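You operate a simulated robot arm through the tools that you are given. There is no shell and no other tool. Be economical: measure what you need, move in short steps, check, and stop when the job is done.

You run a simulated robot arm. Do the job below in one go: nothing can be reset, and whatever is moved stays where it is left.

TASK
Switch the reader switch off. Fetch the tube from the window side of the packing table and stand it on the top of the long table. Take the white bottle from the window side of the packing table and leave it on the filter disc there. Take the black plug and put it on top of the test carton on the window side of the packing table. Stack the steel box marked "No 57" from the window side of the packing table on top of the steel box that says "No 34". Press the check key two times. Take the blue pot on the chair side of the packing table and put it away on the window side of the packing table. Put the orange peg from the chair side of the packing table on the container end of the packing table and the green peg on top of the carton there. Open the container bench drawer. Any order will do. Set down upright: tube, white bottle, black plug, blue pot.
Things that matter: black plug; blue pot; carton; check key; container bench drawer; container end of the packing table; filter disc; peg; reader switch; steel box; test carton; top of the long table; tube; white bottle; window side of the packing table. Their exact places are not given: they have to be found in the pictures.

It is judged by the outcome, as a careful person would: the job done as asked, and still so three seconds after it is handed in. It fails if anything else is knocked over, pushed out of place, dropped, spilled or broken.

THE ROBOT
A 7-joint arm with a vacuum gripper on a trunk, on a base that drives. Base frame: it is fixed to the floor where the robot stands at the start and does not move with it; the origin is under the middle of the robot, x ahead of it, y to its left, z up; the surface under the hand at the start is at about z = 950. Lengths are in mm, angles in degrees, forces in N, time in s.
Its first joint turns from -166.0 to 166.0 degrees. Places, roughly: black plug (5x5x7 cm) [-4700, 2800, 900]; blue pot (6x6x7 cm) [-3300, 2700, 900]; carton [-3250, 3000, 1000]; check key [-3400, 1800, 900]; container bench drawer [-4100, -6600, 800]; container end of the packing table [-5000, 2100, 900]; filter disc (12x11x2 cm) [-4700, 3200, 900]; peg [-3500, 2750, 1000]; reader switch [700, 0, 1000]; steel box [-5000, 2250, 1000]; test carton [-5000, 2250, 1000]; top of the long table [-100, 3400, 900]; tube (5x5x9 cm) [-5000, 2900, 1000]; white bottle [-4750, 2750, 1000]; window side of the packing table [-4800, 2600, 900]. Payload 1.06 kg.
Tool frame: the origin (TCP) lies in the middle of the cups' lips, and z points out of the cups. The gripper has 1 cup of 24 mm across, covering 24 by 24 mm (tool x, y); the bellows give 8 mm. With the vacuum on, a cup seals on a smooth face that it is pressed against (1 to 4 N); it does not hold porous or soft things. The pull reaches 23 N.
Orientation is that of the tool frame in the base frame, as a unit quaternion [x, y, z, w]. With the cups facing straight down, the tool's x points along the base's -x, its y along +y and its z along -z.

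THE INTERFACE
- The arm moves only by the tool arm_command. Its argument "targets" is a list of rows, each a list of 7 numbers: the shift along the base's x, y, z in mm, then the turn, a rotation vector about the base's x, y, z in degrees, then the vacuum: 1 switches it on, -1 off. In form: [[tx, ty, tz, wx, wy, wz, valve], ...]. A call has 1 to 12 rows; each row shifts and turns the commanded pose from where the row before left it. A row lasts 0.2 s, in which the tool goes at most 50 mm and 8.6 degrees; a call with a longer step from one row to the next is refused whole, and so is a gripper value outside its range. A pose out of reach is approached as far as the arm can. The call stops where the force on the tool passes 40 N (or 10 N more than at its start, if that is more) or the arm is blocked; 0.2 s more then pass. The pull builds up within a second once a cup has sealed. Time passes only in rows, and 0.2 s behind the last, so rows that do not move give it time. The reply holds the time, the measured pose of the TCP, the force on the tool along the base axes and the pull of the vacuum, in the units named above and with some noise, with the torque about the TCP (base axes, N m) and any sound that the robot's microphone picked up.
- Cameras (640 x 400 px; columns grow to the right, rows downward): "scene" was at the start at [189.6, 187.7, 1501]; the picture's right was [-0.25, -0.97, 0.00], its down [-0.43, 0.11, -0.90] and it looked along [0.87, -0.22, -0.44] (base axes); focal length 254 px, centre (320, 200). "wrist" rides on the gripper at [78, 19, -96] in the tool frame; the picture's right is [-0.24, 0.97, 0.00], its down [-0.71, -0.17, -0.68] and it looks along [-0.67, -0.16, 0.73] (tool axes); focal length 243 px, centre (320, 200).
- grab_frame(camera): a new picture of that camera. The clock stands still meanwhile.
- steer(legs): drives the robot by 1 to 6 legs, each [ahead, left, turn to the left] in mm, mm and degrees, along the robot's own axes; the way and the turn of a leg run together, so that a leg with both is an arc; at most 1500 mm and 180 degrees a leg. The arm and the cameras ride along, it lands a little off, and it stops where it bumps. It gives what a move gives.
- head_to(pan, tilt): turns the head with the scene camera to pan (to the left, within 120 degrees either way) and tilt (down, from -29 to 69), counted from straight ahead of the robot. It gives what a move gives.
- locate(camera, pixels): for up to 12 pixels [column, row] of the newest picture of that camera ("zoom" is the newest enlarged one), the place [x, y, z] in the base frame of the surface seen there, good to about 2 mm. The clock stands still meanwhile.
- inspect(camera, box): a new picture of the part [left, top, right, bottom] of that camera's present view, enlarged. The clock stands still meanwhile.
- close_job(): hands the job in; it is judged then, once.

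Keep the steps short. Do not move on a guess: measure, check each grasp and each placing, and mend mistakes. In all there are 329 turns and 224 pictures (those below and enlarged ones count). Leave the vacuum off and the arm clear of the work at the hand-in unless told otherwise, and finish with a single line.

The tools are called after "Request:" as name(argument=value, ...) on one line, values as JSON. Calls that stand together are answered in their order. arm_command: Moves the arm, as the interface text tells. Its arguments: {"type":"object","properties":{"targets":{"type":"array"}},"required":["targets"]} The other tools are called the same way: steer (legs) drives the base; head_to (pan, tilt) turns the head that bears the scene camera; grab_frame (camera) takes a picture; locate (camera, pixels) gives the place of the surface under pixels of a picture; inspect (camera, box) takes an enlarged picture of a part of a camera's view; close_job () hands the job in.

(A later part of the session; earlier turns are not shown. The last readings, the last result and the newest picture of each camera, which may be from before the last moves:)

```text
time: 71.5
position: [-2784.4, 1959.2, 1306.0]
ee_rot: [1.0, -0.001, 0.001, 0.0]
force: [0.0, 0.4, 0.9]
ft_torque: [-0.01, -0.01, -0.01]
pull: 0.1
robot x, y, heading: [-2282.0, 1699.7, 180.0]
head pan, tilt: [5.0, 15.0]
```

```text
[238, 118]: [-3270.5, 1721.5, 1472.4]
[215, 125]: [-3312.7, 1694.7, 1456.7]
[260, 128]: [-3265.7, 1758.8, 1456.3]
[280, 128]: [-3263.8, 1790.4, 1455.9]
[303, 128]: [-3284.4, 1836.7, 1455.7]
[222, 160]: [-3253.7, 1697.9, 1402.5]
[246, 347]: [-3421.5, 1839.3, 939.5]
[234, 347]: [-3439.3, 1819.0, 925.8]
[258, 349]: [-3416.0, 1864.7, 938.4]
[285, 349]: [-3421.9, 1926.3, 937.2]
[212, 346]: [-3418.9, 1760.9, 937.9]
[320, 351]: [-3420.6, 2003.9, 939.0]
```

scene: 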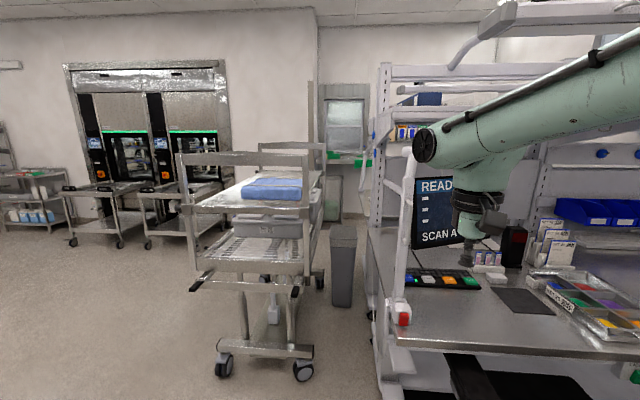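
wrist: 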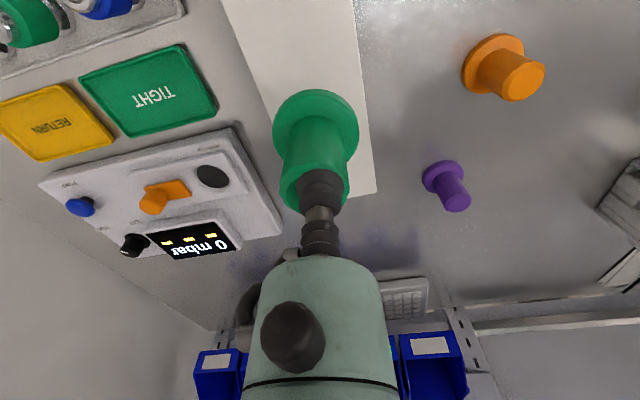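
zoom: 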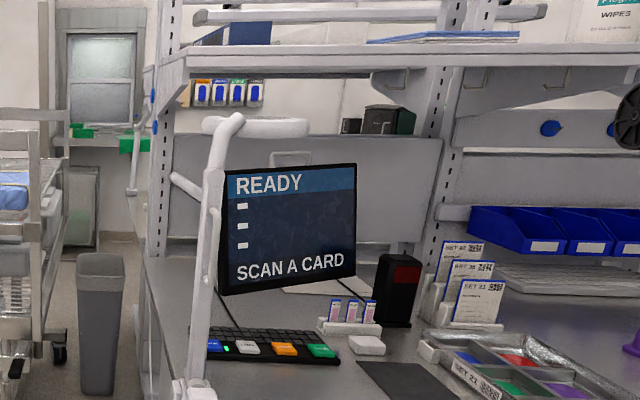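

The lamp head hangs over (−3300,1765) at z 1440–1475, and the check key is at (−3421,1850,939). I'll approach low, under the lamp and from its right. I'll drive ahead 300 and recheck.

Request:
steer(legs=[[300, 0, 0]])

Request:
head_to(pan=20, tilt=32)

Request:
grab_frame(camera="scene")

```text
time: 73.5
position: [-3085.4, 1955.0, 1306.3]
ee_rot: [1.0, 0.003, 0.0, 0.0]
force: [-0.2, 0.1, 0.3]
ft_torque: [0.0, 0.02, -0.01]
pull: 0.0
robot x, y, heading: [-2583.6, 1696.6, -179.3]
head pan, tilt: [5.0, 15.0]
```

```text
time: 74.3
position: [-3085.3, 1953.8, 1305.9]
ee_rot: [1.0, 0.004, 0.0, 0.0]
force: [-0.2, -0.2, -0.1]
ft_torque: [-0.02, -0.04, 0.02]
pull: 0.0
robot x, y, heading: [-2578.4, 1700.8, -179.5]
head pan, tilt: [20.0, 32.0]
```

```text
187 pictures are left
```

scene: 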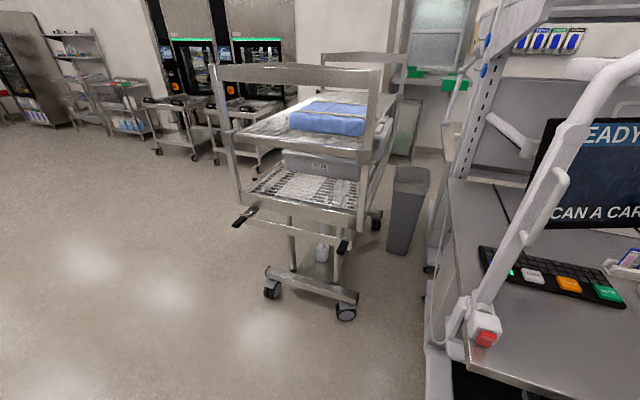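

Request:
head_to(pan=-12, tilt=30)

Request:
grab_frame(camera="scene")

Request:
grab_frame(camera="wrist")

```text
time: 75.3
position: [-3085.6, 1954.3, 1305.6]
ee_rot: [1.0, 0.004, 0.001, 0.001]
force: [-0.4, 1.0, 0.1]
ft_torque: [0.0, 0.01, -0.01]
pull: 0.0
robot x, y, heading: [-2576.4, 1699.0, -179.6]
head pan, tilt: [-12.0, 30.0]
```

```text
186 pictures are left
```

scene: 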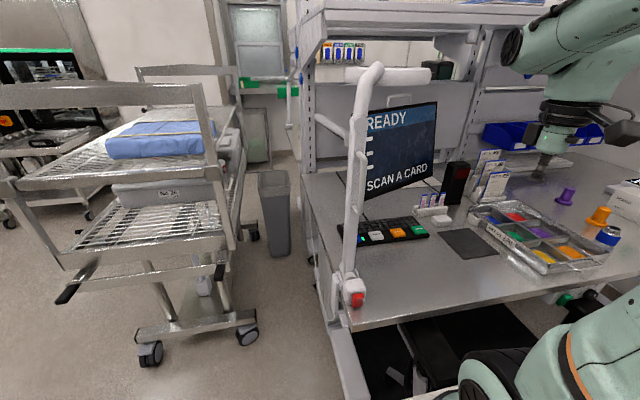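

```text
185 pictures are left
```

wrist: 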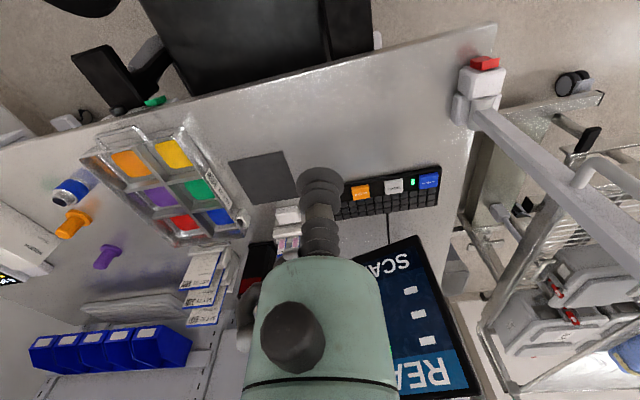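

Request:
locate(camera="wrist", pixels=[[394, 186], [388, 186], [400, 185], [394, 180], [394, 191], [361, 192], [427, 180]])

Request:
locate(camera="scene", pixels=[[378, 236], [430, 78], [350, 76], [400, 82], [400, 70]])

```text
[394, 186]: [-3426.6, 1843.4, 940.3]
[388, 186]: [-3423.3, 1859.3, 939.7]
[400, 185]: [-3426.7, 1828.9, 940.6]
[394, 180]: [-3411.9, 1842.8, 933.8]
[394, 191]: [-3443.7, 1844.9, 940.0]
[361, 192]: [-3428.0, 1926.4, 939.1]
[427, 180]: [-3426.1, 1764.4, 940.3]
```

```text
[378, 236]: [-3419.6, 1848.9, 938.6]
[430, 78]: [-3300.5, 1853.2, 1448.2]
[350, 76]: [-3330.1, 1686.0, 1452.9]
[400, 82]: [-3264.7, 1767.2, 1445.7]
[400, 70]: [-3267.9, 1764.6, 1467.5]
```

The key centre is (−3428,1844,940). I'll move a bit forward and lower on the lamp's free side first.

Request:
arm_command(targets=[[-38, 0, 0, 0, 0, 0, -1], [-38, 0, 0, 0, 0, 0, -1], [0, 0, -44, 0, 0, 0, -1], [0, 0, -44, 0, 0, 0, -1], [0, 0, -44, 0, 0, 0, -1], [0, 0, -44, 0, 0, 0, -1], [0, 0, -44, 0, 0, 0, -1], [0, 0, -44, 0, 0, 0, -1], [0, 0, -42, 0, 0, 0, -1]])

Request:
grab_frame(camera="scene")

```text
time: 77.3
position: [-3163.3, 1951.9, 1000.7]
ee_rot: [1.0, 0.004, -0.001, 0.0]
force: [0.6, 0.1, 0.7]
ft_torque: [0.02, 0.04, 0.01]
pull: 0.0
robot x, y, heading: [-2580.4, 1697.7, -179.7]
head pan, tilt: [-12.0, 30.0]
```

```text
184 pictures are left
```

scene: 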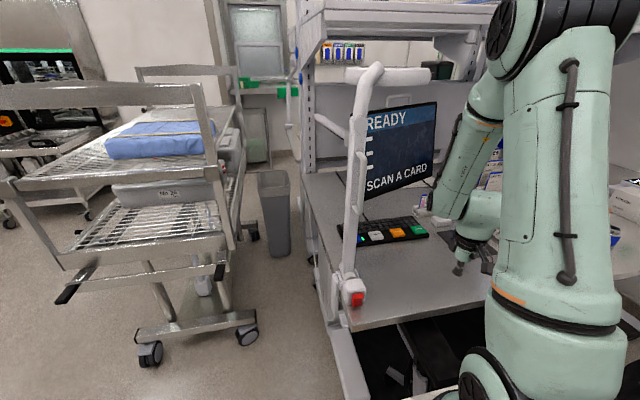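

The elbow is high but behind the lamp. I'll move over the key at low height in two checks.

Request:
arm_command(targets=[[-44, -18, -10, 0, 0, 0, -1], [-44, -18, 0, 0, 0, 0, -1], [-44, -18, 0, 0, 0, 0, -1]])

Request:
grab_frame(camera="scene")

```text
time: 78.1
position: [-3295.6, 1895.6, 991.8]
ee_rot: [1.0, 0.004, 0.0, 0.0]
force: [-0.8, 0.0, -0.9]
ft_torque: [-0.02, 0.01, -0.01]
pull: 0.1
robot x, y, heading: [-2578.4, 1697.0, -179.7]
head pan, tilt: [-12.0, 30.0]
```

```text
183 pictures are left
```

scene: 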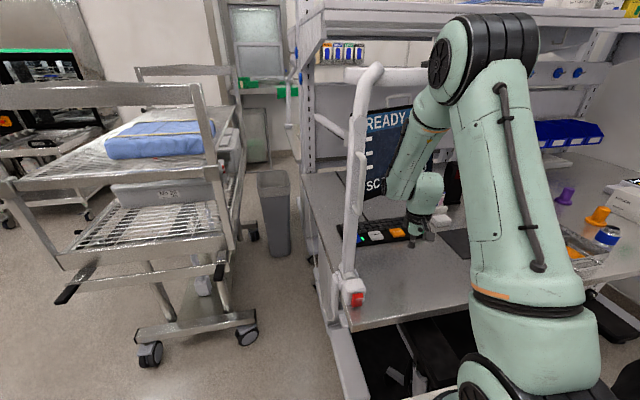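

Request:
locate(camera="scene", pixels=[[445, 60], [432, 90], [425, 110], [412, 150], [400, 180], [420, 78], [395, 75]])

```text
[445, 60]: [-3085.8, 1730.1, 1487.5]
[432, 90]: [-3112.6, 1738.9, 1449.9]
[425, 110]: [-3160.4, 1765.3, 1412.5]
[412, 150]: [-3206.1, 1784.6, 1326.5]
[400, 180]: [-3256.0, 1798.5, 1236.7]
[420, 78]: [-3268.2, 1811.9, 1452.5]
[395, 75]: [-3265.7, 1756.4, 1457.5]
```

The forearm stays below and in front of the lamp (over 100 mm now, enough after 133 mm more). I'll continue to the key.

Request:
arm_command(targets=[[-44, -16, -6, 0, 0, 0, -1], [-44, -16, -6, 0, 0, 0, -1], [-44, -16, -6, 0, 0, 0, -1]])

Request:
grab_frame(camera="scene")

Request:
grab_frame(camera="wrist")

```text
time: 78.9
position: [-3421.8, 1851.5, 973.9]
ee_rot: [1.0, 0.003, 0.0, 0.0]
force: [0.3, 0.2, 0.3]
ft_torque: [0.0, -0.01, 0.02]
pull: 0.1
robot x, y, heading: [-2582.3, 1696.4, -179.6]
head pan, tilt: [-12.0, 30.0]
```

```text
182 pictures are left
```

scene: 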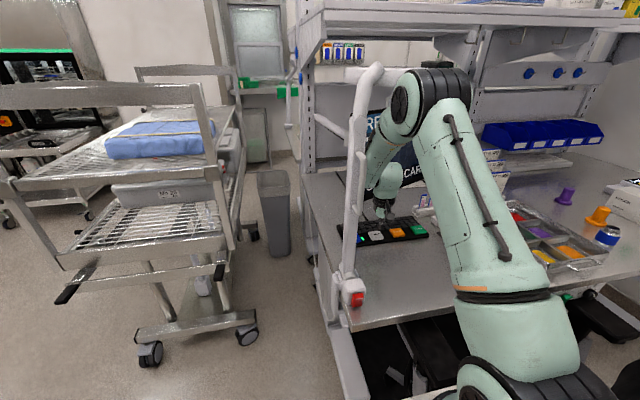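

```text
181 pictures are left
```

wrist: 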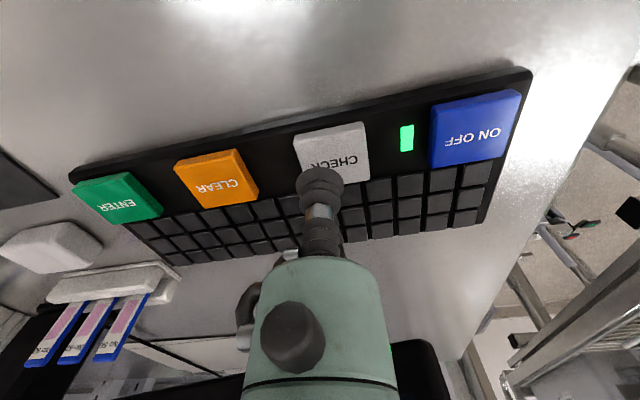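

Request:
locate(camera="wrist", pixels=[[333, 150], [300, 143], [362, 135], [310, 160], [360, 165], [333, 130]])

```text
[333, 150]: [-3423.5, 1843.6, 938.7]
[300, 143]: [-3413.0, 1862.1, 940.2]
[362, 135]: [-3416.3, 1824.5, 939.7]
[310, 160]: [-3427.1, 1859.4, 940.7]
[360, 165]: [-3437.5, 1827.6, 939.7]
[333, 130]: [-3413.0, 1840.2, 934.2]
```

The key spans x −3413..−3442, y 1824..1862. I'll align and press once.

Request:
arm_command(targets=[[-5, -8, -20, 0, 0, 0, -1], [0, 0, -8, 0, 0, 0, -1], [0, 0, -4, 0, 0, 0, -1], [0, 0, -4, 0, 0, 0, -1], [0, 0, -3, 0, 0, 0, -1]])

```text
time: 80.1
position: [-3430.0, 1844.3, 931.5]
ee_rot: [1.0, 0.004, 0.001, 0.001]
force: [1.0, -0.9, 1.0]
ft_torque: [-0.03, 0.01, 0.01]
pull: 0.1
robot x, y, heading: [-2577.5, 1699.1, -179.4]
head pan, tilt: [-12.0, 30.0]
heard: click
```

I heard a click. I'll rise clear and check the display.

Request:
arm_command(targets=[[0, 0, 8, 0, 0, 0, -1], [0, 0, 14, 0, 0, 0, -1]])

Request:
inspect(camera="scene", box=[330, 90, 450, 260])

```text
time: 80.7
position: [-3429.7, 1843.6, 955.4]
ee_rot: [1.0, 0.004, 0.0, 0.0]
force: [0.3, -0.2, -0.8]
ft_torque: [0.03, 0.05, 0.0]
pull: 0.1
robot x, y, heading: [-2577.5, 1694.5, -179.7]
head pan, tilt: [-12.0, 30.0]
```

```text
2.35 times, centred on (390, 175) of scene
```

zoom: 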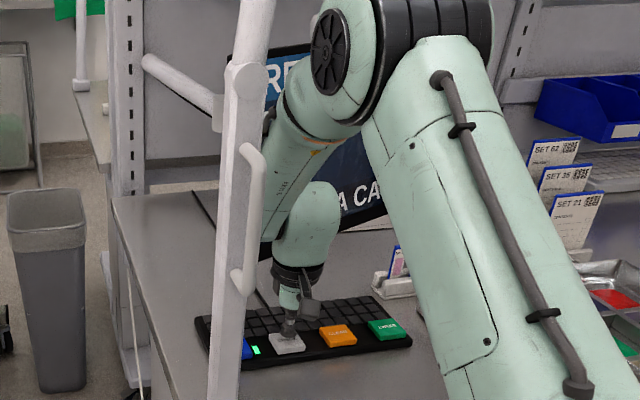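

The key is fully released. Now the second press, the same way.

Request:
arm_command(targets=[[0, 0, -12, 0, 0, 0, -1], [0, 0, -4, 0, 0, 0, -1], [0, 0, -4, 0, 0, 0, -1], [0, 0, -3, 0, 0, 0, -1]])

```text
time: 81.7
position: [-3429.7, 1844.7, 930.7]
ee_rot: [1.0, 0.004, 0.0, 0.0]
force: [0.8, -1.4, 2.5]
ft_torque: [0.04, 0.01, 0.05]
pull: 0.0
robot x, y, heading: [-2583.2, 1695.8, -179.9]
head pan, tilt: [-12.0, 30.0]
heard: click
```

Second click heard. I'll lift and retreat along the same path.

Request:
arm_command(targets=[[0, 0, 10, 0, 0, 0, -1], [0, 0, 40, 0, 0, 0, -1], [44, 16, 5, 0, 0, 0, -1], [44, 16, 0, 0, 0, 0, -1], [44, 16, 0, 0, 0, 0, -1], [44, 18, 5, 0, 0, 0, -1], [44, 18, 0, 0, 0, 0, -1], [46, 18, 5, 0, 0, 0, -1]])

Request:
arm_command(targets=[[0, 0, 45, 0, 0, 0, -1], [0, 0, 45, 0, 0, 0, -1], [0, 0, 45, 0, 0, 0, -1], [0, 0, 45, 0, 0, 0, -1], [0, 0, 45, 0, 0, 0, -1], [0, 0, 45, 0, 0, 0, -1], [40, -20, 15, 0, 0, 0, -1], [0, -46, 0, 0, 0, 0, -1], [0, -46, 0, 0, 0, 0, -1], [0, -46, 0, 0, 0, 0, -1]])

Request:
grab_frame(camera="scene")

```text
time: 83.5
position: [-3165.0, 1948.1, 996.3]
ee_rot: [1.0, 0.004, 0.0, -0.001]
force: [-0.6, -0.7, 0.3]
ft_torque: [0.0, -0.02, 0.0]
pull: 0.1
robot x, y, heading: [-2580.1, 1700.3, -179.6]
head pan, tilt: [-12.0, 30.0]
```

```text
time: 85.7
position: [-3124.7, 1787.0, 1280.4]
ee_rot: [1.0, 0.003, 0.0, 0.0]
force: [-0.1, -0.1, -0.1]
ft_torque: [0.02, 0.01, -0.03]
pull: 0.1
robot x, y, heading: [-2583.6, 1700.7, -179.4]
head pan, tilt: [-12.0, 30.0]
```

```text
179 pictures are left
```

scene: 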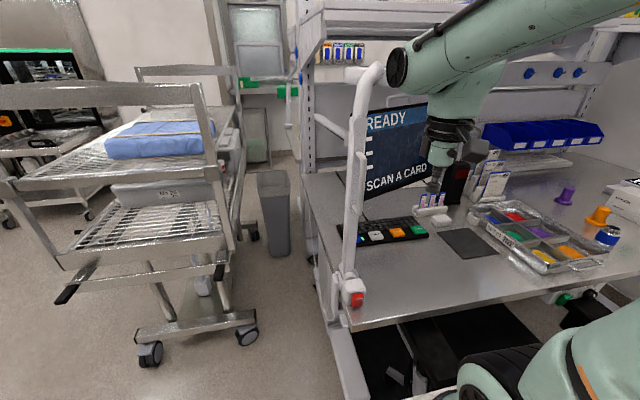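

Both presses are done and nothing is disturbed. Back to the chair-side place for the orange peg.

Request:
steer(legs=[[-420, 0, -0.5], [0, -1135, 0], [540, 0, 0]])

Request:
head_to(pan=5, tilt=40)

Request:
grab_frame(camera="scene")

```text
time: 96.4
position: [-3252.9, 2927.7, 1281.8]
ee_rot: [1.0, 0.002, 0.0, 0.0]
force: [-0.4, -0.7, 0.4]
ft_torque: [0.03, -0.03, 0.0]
pull: 0.0
robot x, y, heading: [-2705.9, 2837.9, -179.8]
head pan, tilt: [-12.0, 30.0]
```

```text
time: 97.2
position: [-3251.7, 2927.4, 1281.9]
ee_rot: [1.0, 0.001, 0.0, 0.0]
force: [0.3, -0.2, 0.8]
ft_torque: [-0.01, 0.02, -0.01]
pull: 0.1
robot x, y, heading: [-2704.7, 2835.4, -180.1]
head pan, tilt: [5.0, 40.0]
```

```text
178 pictures are left
```

scene: 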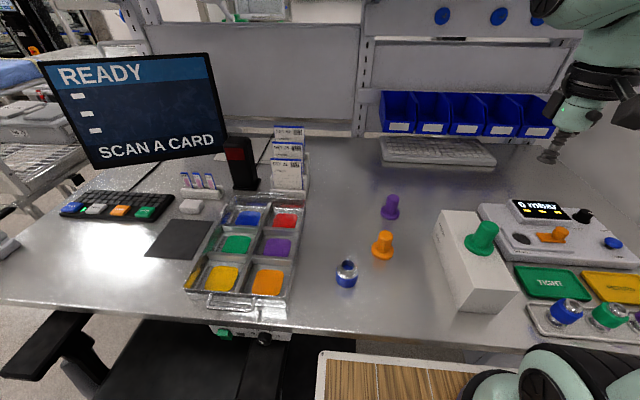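

The view is the same. I'll move above the orange peg, whose top was measured at (−3359,2752,978.5).

Request:
arm_command(targets=[[-27, -43, 0, 0, 0, 0, -1], [-27, -44, 0, 0, 0, 0, -1], [-27, -44, 0, 0, 0, 0, -1], [-26, -44, 0, 0, 0, 0, -1], [0, 0, -48, 0, 0, 0, -1], [0, 0, -48, 0, 0, 0, -1], [0, 0, -48, 0, 0, 0, -1], [0, 0, -48, 0, 0, 0, -1], [0, 0, -40, 0, 0, 0, -1]])

Request:
grab_frame(camera="wrist")

```text
refused: row 1 steps farther than a row can; nothing moved
```

```text
177 pictures are left
```

wrist: 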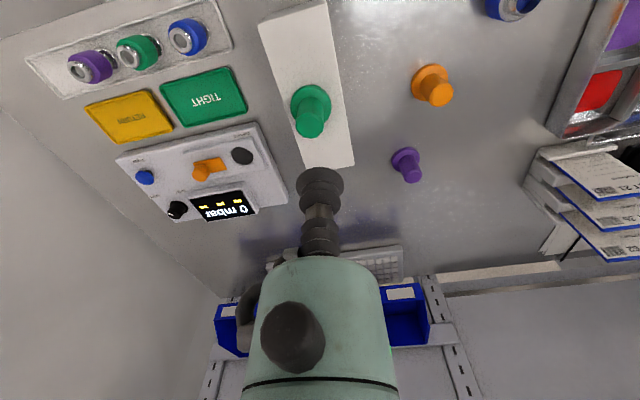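

Request:
arm_command(targets=[[-21, -35, 0, 0, 0, 0, -1], [-21, -35, 0, 0, 0, 0, -1], [-21, -35, 0, 0, 0, 0, -1], [-22, -35, 0, 0, 0, 0, -1], [-22, -35, 0, 0, 0, 0, -1], [0, 0, -48, 0, 0, 0, -1], [0, 0, -48, 0, 0, 0, -1], [0, 0, -48, 0, 0, 0, -1], [0, 0, -48, 0, 0, 0, -1], [0, 0, -40, 0, 0, 0, -1]])

Request:
grab_frame(camera="wrist")

```text
time: 99.4
position: [-3358.6, 2753.4, 1048.3]
ee_rot: [1.0, 0.002, 0.0, 0.0]
force: [1.2, -0.3, -0.8]
ft_torque: [-0.01, 0.02, 0.0]
pull: 0.0
robot x, y, heading: [-2710.3, 2836.9, -179.8]
head pan, tilt: [5.0, 40.0]
```

```text
176 pictures are left
```

wrist: 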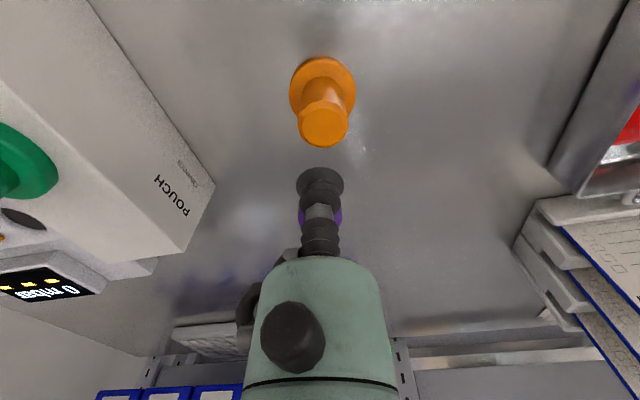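

Request:
locate(camera="wrist", pixels=[[323, 125], [306, 125], [341, 124], [323, 110], [323, 140]])

Request:
arm_command(targets=[[-1, -1, -40, 0, 0, 0, -1], [0, 0, -17, 0, 0, 0, 1]])

```text
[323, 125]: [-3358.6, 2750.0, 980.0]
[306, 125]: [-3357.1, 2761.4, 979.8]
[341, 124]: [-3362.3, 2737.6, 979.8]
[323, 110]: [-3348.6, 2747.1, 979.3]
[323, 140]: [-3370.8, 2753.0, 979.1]
```

```text
time: 100.0
position: [-3360.3, 2752.5, 991.1]
ee_rot: [1.0, 0.002, 0.0, -0.001]
force: [0.7, 0.8, 0.3]
ft_torque: [0.0, -0.01, 0.03]
pull: 0.0
robot x, y, heading: [-2708.5, 2834.6, -180.0]
head pan, tilt: [5.0, 40.0]
```

Top centre (−3359.5,2750,979.5). I'll press on.

Request:
arm_command(targets=[[1, -2, -6, 0, 0, 0, 1], [0, 0, -3, 0, 0, 0, 1], [0, 0, -2, 0, 0, 0, 1], [0, 0, -1, 0, 0, 0, 1], [0, 0, 0, 0, 0, 0, 1], [0, 0, 0, 0, 0, 0, 1], [0, 0, 0, 0, 0, 0, 1]])

```text
time: 101.6
position: [-3360.5, 2749.7, 979.8]
ee_rot: [1.0, 0.003, 0.0, 0.0]
force: [-0.3, -0.9, 1.8]
ft_torque: [-0.02, 0.0, 0.02]
pull: 23.3
robot x, y, heading: [-2707.7, 2835.9, -179.8]
head pan, tilt: [5.0, 40.0]
```

Sealed. I'll lift, back off, then go round the cart side toward the window side.

Request:
arm_command(targets=[[0, 0, 20, 0, 0, 0, 1], [0, 0, 48, 0, 0, 0, 1], [0, 0, 48, 0, 0, 0, 1], [0, 0, 48, 0, 0, 0, 1], [0, 0, 48, 0, 0, 0, 1], [0, 0, 48, 0, 0, 0, 1], [0, 0, 45, 0, 0, 0, 1], [30, 20, 0, 0, 0, 0, 1], [30, 30, 0, 0, 0, 0, 1]])

Request:
steer(legs=[[-560, 0, 0], [0, 1300, 0], [0, 1300, 0]])

Request:
head_to(pan=0, tilt=20)

Request:
grab_frame(camera="scene")

```text
time: 103.6
position: [-3304.6, 2801.3, 1281.1]
ee_rot: [1.0, 0.002, 0.001, 0.0]
force: [-0.1, 0.7, 0.0]
ft_torque: [0.0, 0.02, -0.01]
pull: 23.5
robot x, y, heading: [-2711.0, 2835.8, -179.9]
head pan, tilt: [5.0, 40.0]
```

```text
time: 119.0
position: [-2666.3, 204.0, 1282.1]
ee_rot: [1.0, 0.02, -0.001, 0.0]
force: [-0.3, 0.0, -0.6]
ft_torque: [0.0, -0.01, -0.02]
pull: 22.8
robot x, y, heading: [-2073.5, 263.9, -177.8]
head pan, tilt: [5.0, 40.0]
```

```text
time: 119.9
position: [-2666.9, 204.7, 1283.0]
ee_rot: [1.0, 0.02, 0.0, 0.0]
force: [-0.1, -0.5, -0.1]
ft_torque: [0.02, -0.01, -0.01]
pull: 23.0
robot x, y, heading: [-2072.1, 266.7, -177.7]
head pan, tilt: [0.0, 20.0]
```

```text
175 pictures are left
```

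scene: 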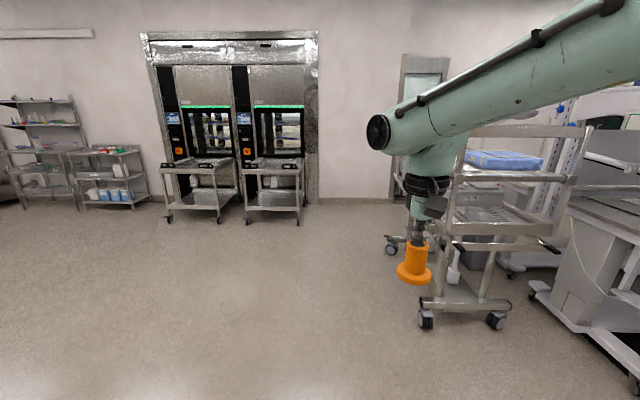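

Request:
locate(camera="scene", pixels=[[297, 223], [248, 223], [390, 250], [425, 325], [300, 170], [350, 205], [170, 220], [395, 195]])

Request:
steer(legs=[[1300, -50, -2], [900, 0, 0]])

Request:
head_to(pan=-60, tilt=20)

Request:
grab_frame(camera="scene")

```text
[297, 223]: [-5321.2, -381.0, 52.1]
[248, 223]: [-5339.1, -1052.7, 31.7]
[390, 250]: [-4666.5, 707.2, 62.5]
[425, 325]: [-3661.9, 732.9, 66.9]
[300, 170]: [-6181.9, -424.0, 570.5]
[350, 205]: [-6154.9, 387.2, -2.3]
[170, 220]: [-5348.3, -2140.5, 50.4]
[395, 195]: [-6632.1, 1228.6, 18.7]
```

```text
time: 130.8
position: [-4871.3, 229.5, 1281.5]
ee_rot: [1.0, 0.005, 0.0, -0.001]
force: [-0.3, -0.3, 0.0]
ft_torque: [0.02, 0.0, 0.02]
pull: 23.3
robot x, y, heading: [-4271.3, 271.6, -179.4]
head pan, tilt: [0.0, 20.0]
```

```text
time: 132.1
position: [-4870.1, 229.6, 1281.6]
ee_rot: [1.0, 0.005, 0.0, 0.0]
force: [-0.6, 0.4, 0.0]
ft_torque: [0.02, -0.01, 0.04]
pull: 23.0
robot x, y, heading: [-4273.7, 267.9, -179.4]
head pan, tilt: [-60.0, 20.0]
```

```text
174 pictures are left
```

scene: 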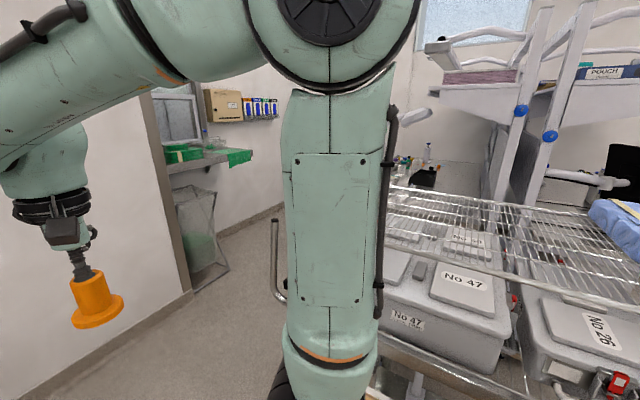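

Request:
locate(camera="scene", pixels=[[100, 200], [188, 305], [240, 310], [275, 290], [272, 222], [200, 280], [250, 220], [245, 170], [425, 178], [520, 110], [440, 210], [400, 90]])

Request:
head_to(pan=-25, tilt=20)

Request:
grab_frame(camera="scene")

```text
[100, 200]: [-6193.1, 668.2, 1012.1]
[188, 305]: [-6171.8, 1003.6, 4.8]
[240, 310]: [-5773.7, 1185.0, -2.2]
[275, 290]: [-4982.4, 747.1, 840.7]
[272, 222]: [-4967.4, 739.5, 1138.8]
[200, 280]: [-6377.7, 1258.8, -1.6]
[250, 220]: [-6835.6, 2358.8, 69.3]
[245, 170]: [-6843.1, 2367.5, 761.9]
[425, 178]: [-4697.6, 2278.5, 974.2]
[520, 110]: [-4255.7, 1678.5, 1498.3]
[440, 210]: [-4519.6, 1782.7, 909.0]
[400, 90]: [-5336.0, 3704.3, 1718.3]
```

```text
time: 133.1
position: [-4869.0, 228.5, 1281.5]
ee_rot: [1.0, 0.005, 0.0, 0.0]
force: [0.8, 0.3, 0.1]
ft_torque: [0.03, 0.0, -0.02]
pull: 23.3
robot x, y, heading: [-4276.9, 270.6, -179.4]
head pan, tilt: [-25.0, 20.0]
```

```text
173 pictures are left
```

scene: 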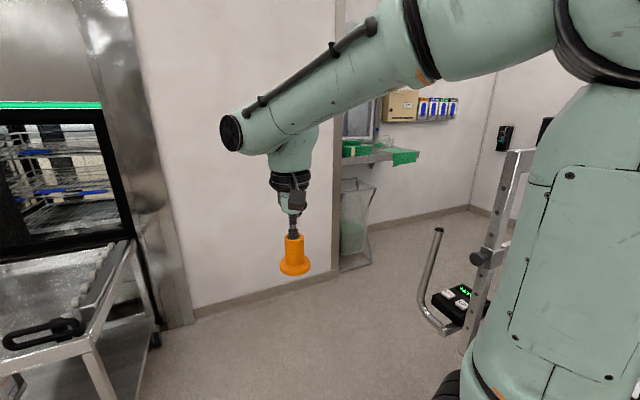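

The cart's handle reaches x≈−4980, and a wall stands at x≈−6160. I'll turn to face +x, back through the gap, then slide along the window side.

Request:
steer(legs=[[0, 0, 90], [0, 0, 89.4], [-1430, 0, 0]])

Request:
head_to(pan=60, tilt=25)

Request:
grab_frame(camera="scene")

```text
time: 147.5
position: [-5055.3, 327.9, 1281.5]
ee_rot: [0.016, 1.0, 0.001, 0.0]
force: [0.2, 0.3, -0.8]
ft_torque: [0.01, 0.01, 0.01]
pull: 23.0
robot x, y, heading: [-5652.2, 313.3, -1.6]
head pan, tilt: [-25.0, 20.0]
```

```text
time: 149.1
position: [-5054.9, 328.3, 1282.5]
ee_rot: [0.016, 1.0, 0.0, 0.0]
force: [0.6, -1.0, -0.9]
ft_torque: [-0.02, 0.0, 0.0]
pull: 22.9
robot x, y, heading: [-5650.9, 305.0, -1.8]
head pan, tilt: [60.0, 25.0]
```

```text
172 pictures are left
```

scene: 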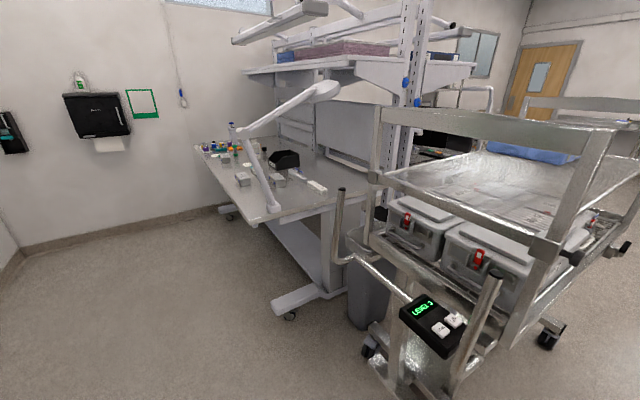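

I see the window-side bench with another lamp at its near corner. I'll measure edges and the lamp.

Request:
locate(camera="scene", pixels=[[268, 222], [240, 130], [320, 88], [196, 150], [335, 200], [290, 315], [275, 297], [410, 330], [342, 190], [295, 10], [450, 345], [60, 225]])

Request:
inspect(camera="scene", box=[180, 70, 350, 230])

```text
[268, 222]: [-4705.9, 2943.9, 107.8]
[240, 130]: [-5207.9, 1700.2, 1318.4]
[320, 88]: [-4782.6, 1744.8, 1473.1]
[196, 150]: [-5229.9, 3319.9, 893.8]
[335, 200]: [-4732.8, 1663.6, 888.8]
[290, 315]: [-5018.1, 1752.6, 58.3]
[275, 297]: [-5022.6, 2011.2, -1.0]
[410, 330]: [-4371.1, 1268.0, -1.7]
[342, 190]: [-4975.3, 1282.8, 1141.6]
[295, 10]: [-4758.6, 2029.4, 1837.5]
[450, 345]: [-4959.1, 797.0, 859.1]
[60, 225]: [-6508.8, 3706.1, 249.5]
```

```text
2.50 times, centred on (265, 150) of scene
```

zoom: 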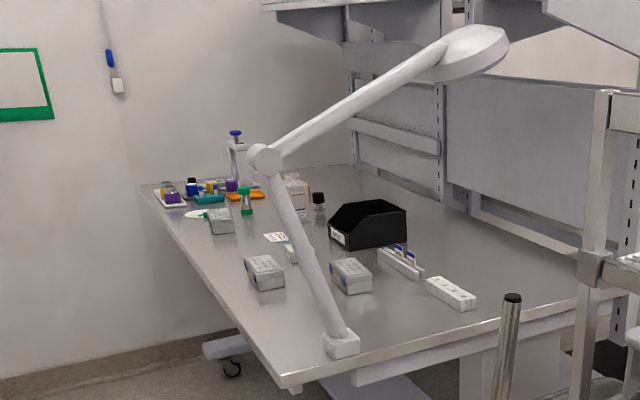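

The lamp's arm lies in the plane y≈1700, with its elbow at (−5208,1700,1318). I'll slide to y 1380, back off, pass the lamp, then look again.

Request:
steer(legs=[[0, 600, 1.7], [0, 475, 0], [-420, 0, 0], [0, 820, 0]])

Request:
head_to(pan=-5, tilt=25)

Request:
grab_frame(camera="scene")

```text
time: 156.4
position: [-5296.0, 1426.6, 1281.9]
ee_rot: [-0.001, 1.0, -0.001, 0.001]
force: [0.4, -0.5, -0.8]
ft_torque: [-0.04, 0.0, 0.0]
pull: 23.0
robot x, y, heading: [-5890.7, 1386.6, 0.2]
head pan, tilt: [60.0, 25.0]
stopped in leg 3: the robot was blocked; the commanded pose is now the measured one
```

```text
time: 157.8
position: [-5295.1, 1425.4, 1282.3]
ee_rot: [-0.001, 1.0, 0.0, 0.001]
force: [0.1, -0.2, -0.5]
ft_torque: [0.02, -0.01, 0.01]
pull: 23.2
robot x, y, heading: [-5890.4, 1392.5, 0.3]
head pan, tilt: [-5.0, 25.0]
```

```text
170 pictures are left
```

scene: 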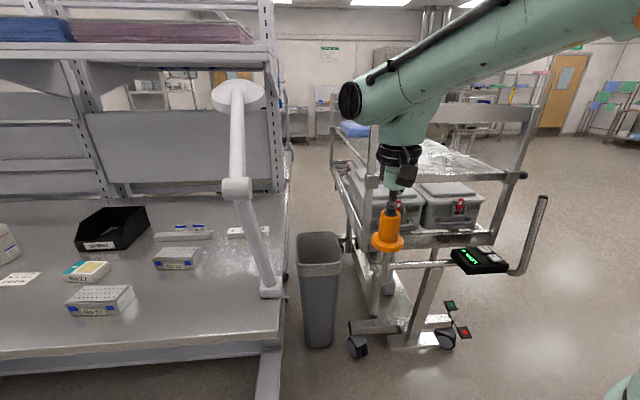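

The drive was blocked behind me. I'll look at what is there.

Request:
head_to(pan=115, tilt=45)

Request:
grab_frame(camera="scene")

```text
time: 159.8
position: [-5296.4, 1426.8, 1282.9]
ee_rot: [0.0, 1.0, 0.0, 0.001]
force: [0.4, -0.6, -0.2]
ft_torque: [0.0, 0.03, 0.01]
pull: 23.0
robot x, y, heading: [-5892.4, 1390.6, -0.0]
head pan, tilt: [115.0, 45.0]
```

```text
169 pictures are left
```

scene: 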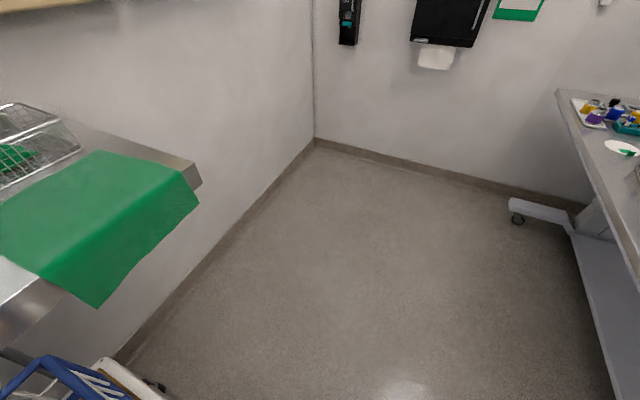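

Request:
locate(camera="scene", pixels=[[95, 300], [195, 200], [45, 260], [30, 290], [190, 165], [100, 360], [180, 320], [560, 100], [40, 360]])

Request:
head_to(pan=120, tilt=60)

Request:
grab_frame(camera="scene")

```text
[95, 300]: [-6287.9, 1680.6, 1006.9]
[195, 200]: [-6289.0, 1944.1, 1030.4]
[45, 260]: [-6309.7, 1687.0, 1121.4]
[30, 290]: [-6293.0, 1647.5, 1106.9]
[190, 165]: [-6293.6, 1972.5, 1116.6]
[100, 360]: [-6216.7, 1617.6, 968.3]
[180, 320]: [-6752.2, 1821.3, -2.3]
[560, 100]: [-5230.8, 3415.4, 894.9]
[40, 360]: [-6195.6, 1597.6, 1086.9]
```

```text
time: 160.6
position: [-5296.2, 1427.1, 1282.5]
ee_rot: [-0.001, 1.0, 0.0, 0.001]
force: [-0.6, 0.3, -0.8]
ft_torque: [-0.02, 0.0, 0.01]
pull: 22.6
robot x, y, heading: [-5889.8, 1394.1, 0.1]
head pan, tilt: [120.0, 60.0]
```

```text
168 pictures are left
```

scene: 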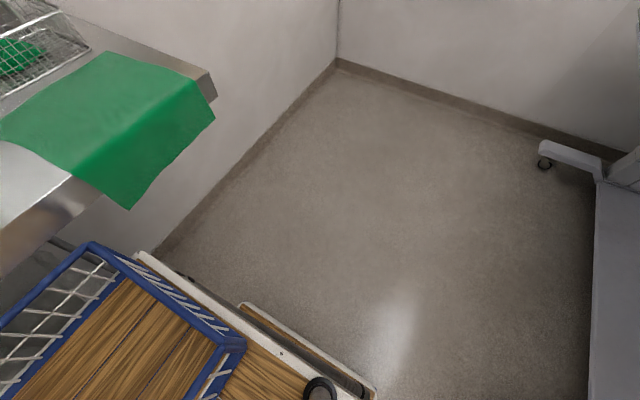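

Behind me is a fixed bench edge, nothing moved. To pass the lamp safely I'll swing the hand to my right-front, then slide left.

Request:
arm_command(targets=[[-17, -45, 0, 0, 0, 0, 1], [-17, -45, 0, 0, 0, 0, 1], [-17, -45, 0, 0, 0, 0, 1], [-17, -45, 0, 0, 0, 0, 1], [-17, -45, 0, 0, 0, 0, 1], [-17, -45, 0, 0, 0, 0, 1], [-17, -45, 0, 0, 0, 0, 1], [-17, -45, 0, 0, 0, 0, 1], [-17, -45, 0, 0, 0, 0, 1], [-17, -45, 0, 0, 0, 0, 1]])

Request:
steer(legs=[[20, 0, 0], [0, 1000, 0]])

Request:
head_to(pan=0, tilt=30)

Request:
grab_frame(camera="scene")

```text
time: 162.8
position: [-5466.1, 977.3, 1283.8]
ee_rot: [-0.002, 1.0, 0.0, 0.001]
force: [0.0, 0.0, 0.0]
ft_torque: [-0.02, -0.03, -0.03]
pull: 23.6
robot x, y, heading: [-5891.9, 1391.1, 0.1]
head pan, tilt: [120.0, 60.0]
```

```text
time: 168.4
position: [-5447.4, 1996.3, 1283.6]
ee_rot: [-0.001, 1.0, 0.0, 0.0]
force: [-0.4, -0.1, -1.1]
ft_torque: [-0.04, -0.01, -0.01]
pull: 23.2
robot x, y, heading: [-5871.8, 2408.0, 0.2]
head pan, tilt: [120.0, 60.0]
```

```text
time: 170.4
position: [-5445.8, 1997.0, 1284.2]
ee_rot: [-0.001, 1.0, 0.0, 0.001]
force: [0.2, 0.0, -1.4]
ft_torque: [0.0, -0.01, -0.03]
pull: 22.2
robot x, y, heading: [-5874.7, 2411.8, 0.0]
head pan, tilt: [0.0, 30.0]
```

```text
167 pictures are left
```

scene: 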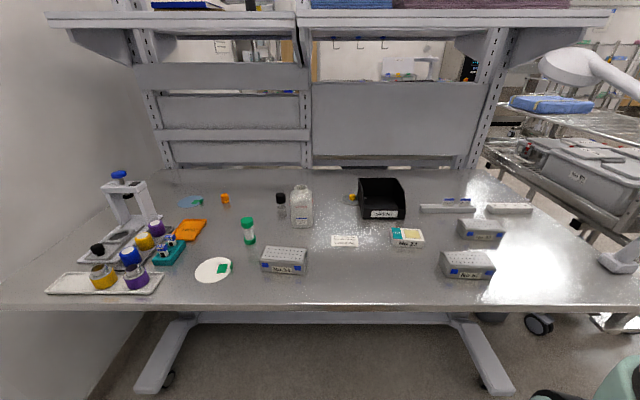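

Good overview. I'll enlarge left and right halves to read labels.

Request:
inspect(camera="scene", box=[170, 165, 330, 290])

Request:
inspect(camera="scene", box=[325, 170, 545, 290])

```text
3.20 times, centred on (250, 228) of scene
```

zoom: 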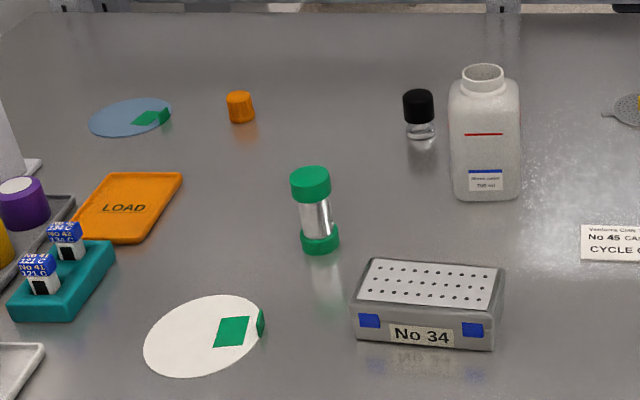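

```text
2.91 times, centred on (435, 230) of scene
```

zoom: 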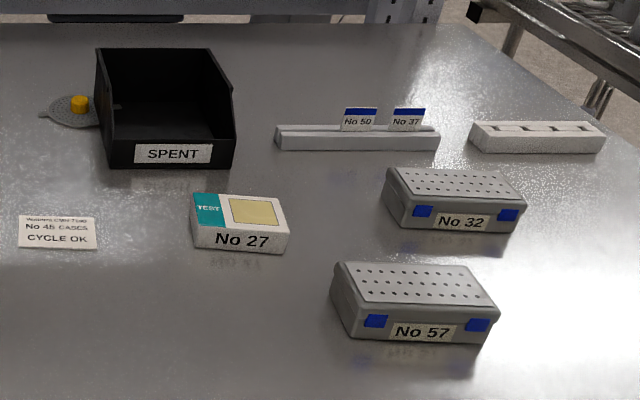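

All items found. I'll measure positions in the two zooms.

Request:
locate(camera="zoom", pixels=[[215, 210], [262, 215], [250, 245], [460, 185], [420, 285], [345, 270], [490, 300], [440, 315], [72, 110], [536, 140], [355, 138], [50, 235]])

Request:
inspect(camera="scene", box=[170, 165, 330, 290])

Request:
locate(camera="zoom", pixels=[[312, 172], [418, 97], [485, 72], [485, 90], [485, 150], [205, 340], [130, 122], [145, 205], [240, 95], [430, 280], [425, 335], [315, 235]])

```text
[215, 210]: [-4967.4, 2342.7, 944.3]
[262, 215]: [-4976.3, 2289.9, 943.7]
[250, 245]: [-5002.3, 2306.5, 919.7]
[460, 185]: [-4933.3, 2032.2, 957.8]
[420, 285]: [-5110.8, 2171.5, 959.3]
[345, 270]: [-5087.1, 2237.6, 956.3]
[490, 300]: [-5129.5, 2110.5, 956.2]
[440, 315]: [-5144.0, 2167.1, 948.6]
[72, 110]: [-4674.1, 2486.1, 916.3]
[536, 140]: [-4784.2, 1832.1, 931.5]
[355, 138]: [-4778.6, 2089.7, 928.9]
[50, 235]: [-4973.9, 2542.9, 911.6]
```

```text
3.20 times, centred on (250, 228) of scene
```

zoom: 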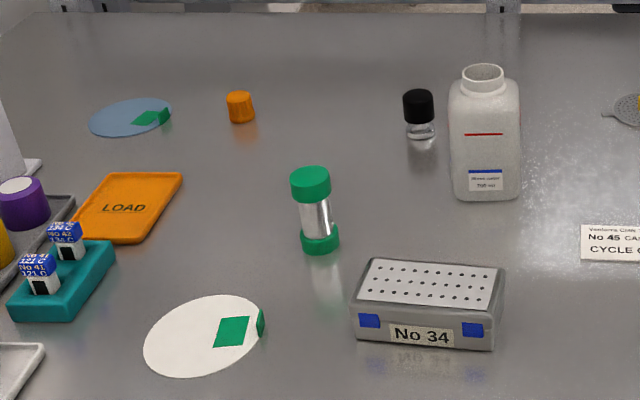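

```text
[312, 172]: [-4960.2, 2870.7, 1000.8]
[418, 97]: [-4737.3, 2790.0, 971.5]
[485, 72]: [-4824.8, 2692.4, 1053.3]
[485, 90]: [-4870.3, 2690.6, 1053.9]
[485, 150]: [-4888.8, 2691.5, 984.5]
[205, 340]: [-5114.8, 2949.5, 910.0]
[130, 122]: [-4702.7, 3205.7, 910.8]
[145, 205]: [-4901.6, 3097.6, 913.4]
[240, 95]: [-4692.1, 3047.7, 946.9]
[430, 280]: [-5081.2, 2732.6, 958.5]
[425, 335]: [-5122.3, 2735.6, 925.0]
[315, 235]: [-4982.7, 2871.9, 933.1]
```

The filter disc is the blue one at (−4703,3206), the test carton "No 27" is at (−4970,2310), and box 57 is at (−5100,2170). I'll bring the hand to the front and drive in to place the orange peg at the container end.

Request:
arm_command(targets=[[25, 40, 0, 0, 0, 0, 1], [25, 40, 0, 0, 0, 0, 1], [25, 40, 0, 0, 0, 0, 1], [25, 40, 0, 0, 0, 0, 1], [25, 40, 0, 0, 0, 0, 1], [24, 40, 0, 0, 0, 0, 1], [23, 22, 0, 0, 0, 0, 1]])

Request:
steer(legs=[[225, -160, 0]])

Request:
grab_frame(camera="scene")

Request:
grab_frame(camera="wrist")

```text
time: 172.0
position: [-5273.1, 2257.4, 1284.1]
ee_rot: [-0.002, 1.0, 0.0, 0.001]
force: [-0.8, 0.0, -0.2]
ft_torque: [0.02, -0.01, 0.01]
pull: 22.9
robot x, y, heading: [-5872.8, 2410.5, 0.1]
head pan, tilt: [0.0, 30.0]
```

```text
time: 174.0
position: [-5045.7, 2090.6, 1284.5]
ee_rot: [0.001, 1.0, 0.0, 0.001]
force: [-0.2, -0.4, -0.7]
ft_torque: [0.01, -0.03, 0.04]
pull: 22.7
robot x, y, heading: [-5643.2, 2247.1, -0.1]
head pan, tilt: [0.0, 30.0]
```

```text
163 pictures are left
```

scene: 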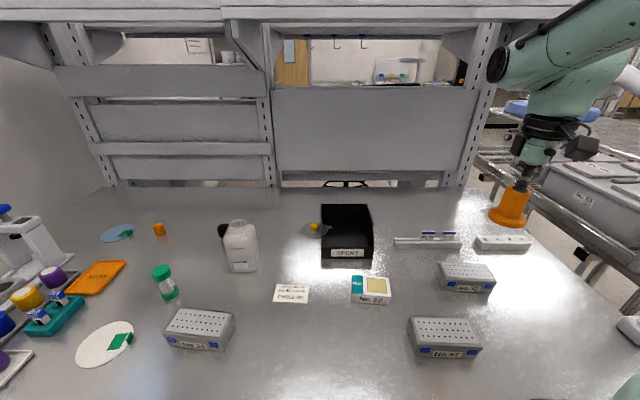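

```text
162 pictures are left
```

wrist: 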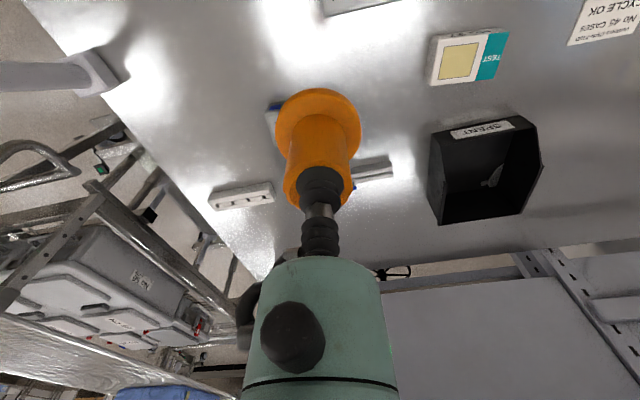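

Request:
locate(camera="scene", pixels=[[500, 310], [520, 320], [540, 310], [560, 300], [480, 350], [478, 322], [494, 275], [440, 285], [625, 330], [530, 250]])

```text
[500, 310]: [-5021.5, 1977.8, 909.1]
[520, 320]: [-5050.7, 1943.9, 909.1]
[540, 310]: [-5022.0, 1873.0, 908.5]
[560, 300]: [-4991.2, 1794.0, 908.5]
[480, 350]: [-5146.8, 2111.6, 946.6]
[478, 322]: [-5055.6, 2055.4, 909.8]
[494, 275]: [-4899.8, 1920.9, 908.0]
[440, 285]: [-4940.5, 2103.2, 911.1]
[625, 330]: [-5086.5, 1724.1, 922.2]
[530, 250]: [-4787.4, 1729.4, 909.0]
```

I'll place it at about (−5030,1935), clear of all boxes.

Request:
arm_command(targets=[[4, -39, 0, 0, 0, 0, 1], [4, -39, 0, 0, 0, 0, 1], [4, -39, 0, 0, 0, 0, 1], [3, -39, 0, 0, 0, 0, 1], [0, 0, -48, 0, 0, 0, 1], [0, 0, -48, 0, 0, 0, 1], [0, 0, -48, 0, 0, 0, 1], [0, 0, -48, 0, 0, 0, 1], [0, 0, -48, 0, 0, 0, 1], [0, 0, -40, 0, 0, 0, 1], [0, 0, 0, 0, 0, 0, 1]])

Request:
grab_frame(camera="wrist")

```text
time: 176.4
position: [-5028.1, 1935.1, 1000.5]
ee_rot: [0.001, 1.0, 0.0, 0.001]
force: [-0.7, -0.1, -0.5]
ft_torque: [0.03, 0.0, -0.03]
pull: 23.0
robot x, y, heading: [-5643.2, 2247.0, -0.4]
head pan, tilt: [0.0, 30.0]
```

```text
161 pictures are left
```

wrist: 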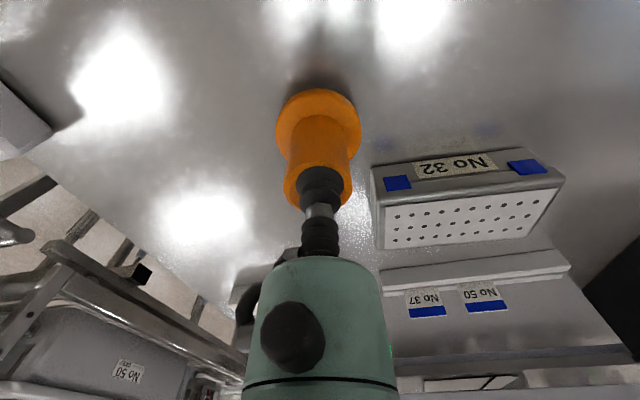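

It's clear. I'll lower to contact.

Request:
arm_command(targets=[[0, 0, -12, 0, 0, 0, 1], [0, 0, -4, 0, 0, 0, 1], [0, 0, -3, 0, 0, 0, 1], [0, 0, -2, 0, 0, 0, 1]])

```text
time: 177.4
position: [-5030.7, 1933.9, 981.1]
ee_rot: [0.001, 1.0, 0.001, 0.001]
force: [-1.0, 0.1, -1.1]
ft_torque: [0.02, -0.01, 0.02]
pull: 23.3
robot x, y, heading: [-5641.0, 2246.4, 0.2]
head pan, tilt: [0.0, 30.0]
```

Request:
arm_command(targets=[[0, 0, -1.5, 0, 0, 0, 1], [0, 0, -1.5, 0, 0, 0, 1]])

```text
time: 178.0
position: [-5031.5, 1934.1, 980.0]
ee_rot: [0.001, 1.0, 0.0, 0.001]
force: [-3.5, 0.7, 10.2]
ft_torque: [-0.04, 0.04, -0.05]
pull: 23.1
robot x, y, heading: [-5648.1, 2242.2, -0.3]
head pan, tilt: [0.0, 30.0]
```

Contact (10 N). I'll release and rise.

Request:
arm_command(targets=[[0, 0, 1, 0, 0, 0, -1], [0, 0, 0, 0, 0, 0, -1], [0, 0, 0, 0, 0, 0, -1], [0, 0, 0, 0, 0, 0, -1], [0, 0, 0, 0, 0, 0, -1], [0, 0, 4, 0, 0, 0, -1], [0, 0, 15, 0, 0, 0, -1], [0, 0, 40, 0, 0, 0, -1], [0, 0, 48, 0, 0, 0, -1], [0, 40, 20, 0, 0, 0, -1], [-20, 40, 20, 0, 0, 0, -1]])

Request:
inspect(camera="scene", box=[380, 210, 600, 370])

Request:
inspect(camera="scene", box=[400, 305, 490, 365])

```text
time: 180.4
position: [-5047.2, 2012.0, 1126.2]
ee_rot: [0.002, 1.0, 0.0, 0.0]
force: [-0.2, 0.9, -0.1]
ft_torque: [0.0, 0.01, -0.01]
pull: 0.1
robot x, y, heading: [-5644.6, 2240.2, -0.2]
head pan, tilt: [0.0, 30.0]
```

```text
2.50 times, centred on (490, 290) of scene
```

zoom: 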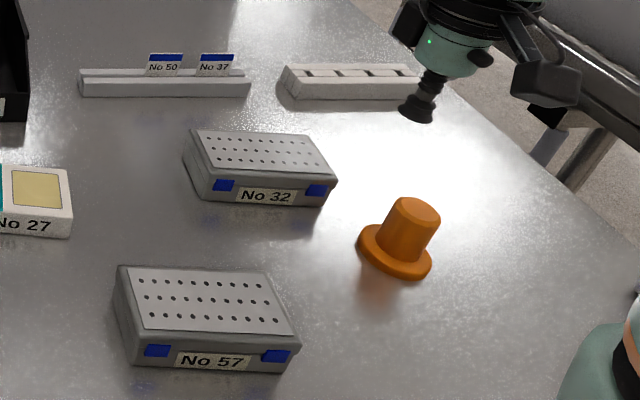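

```text
6.67 times, centred on (445, 335) of scene
```

zoom: 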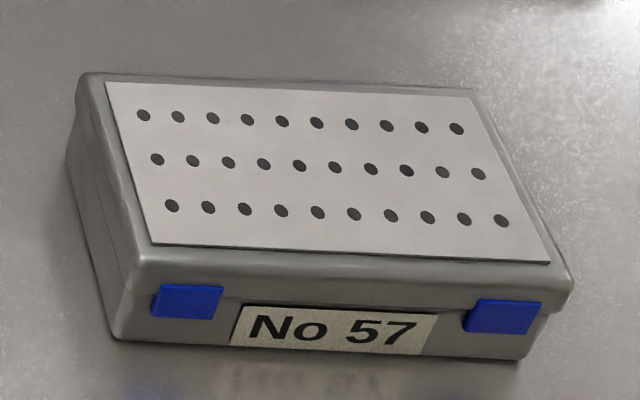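

The orange peg stands at the container end. Box 57's lid is perforated, so I need a closer view to find a sound gripping patch. I'll move above it with the wrist camera.

Request:
arm_command(targets=[[-40, 28, 0, 0, 0, 0, -1], [-20, 44, 0, 0, 0, 0, -1], [0, 44, 0, 0, 0, 0, -1], [0, 44, 0, 0, 0, 0, -1]])

Request:
grab_frame(camera="wrist")

```text
time: 181.4
position: [-5110.9, 2175.4, 1129.6]
ee_rot: [0.001, 1.0, 0.0, 0.001]
force: [0.1, -0.6, 0.6]
ft_torque: [0.04, 0.01, 0.01]
pull: 0.1
robot x, y, heading: [-5646.1, 2244.2, -0.0]
head pan, tilt: [0.0, 30.0]
```

```text
158 pictures are left
```

wrist: 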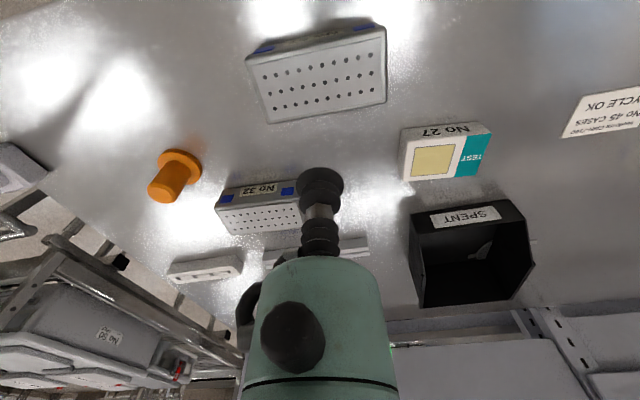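

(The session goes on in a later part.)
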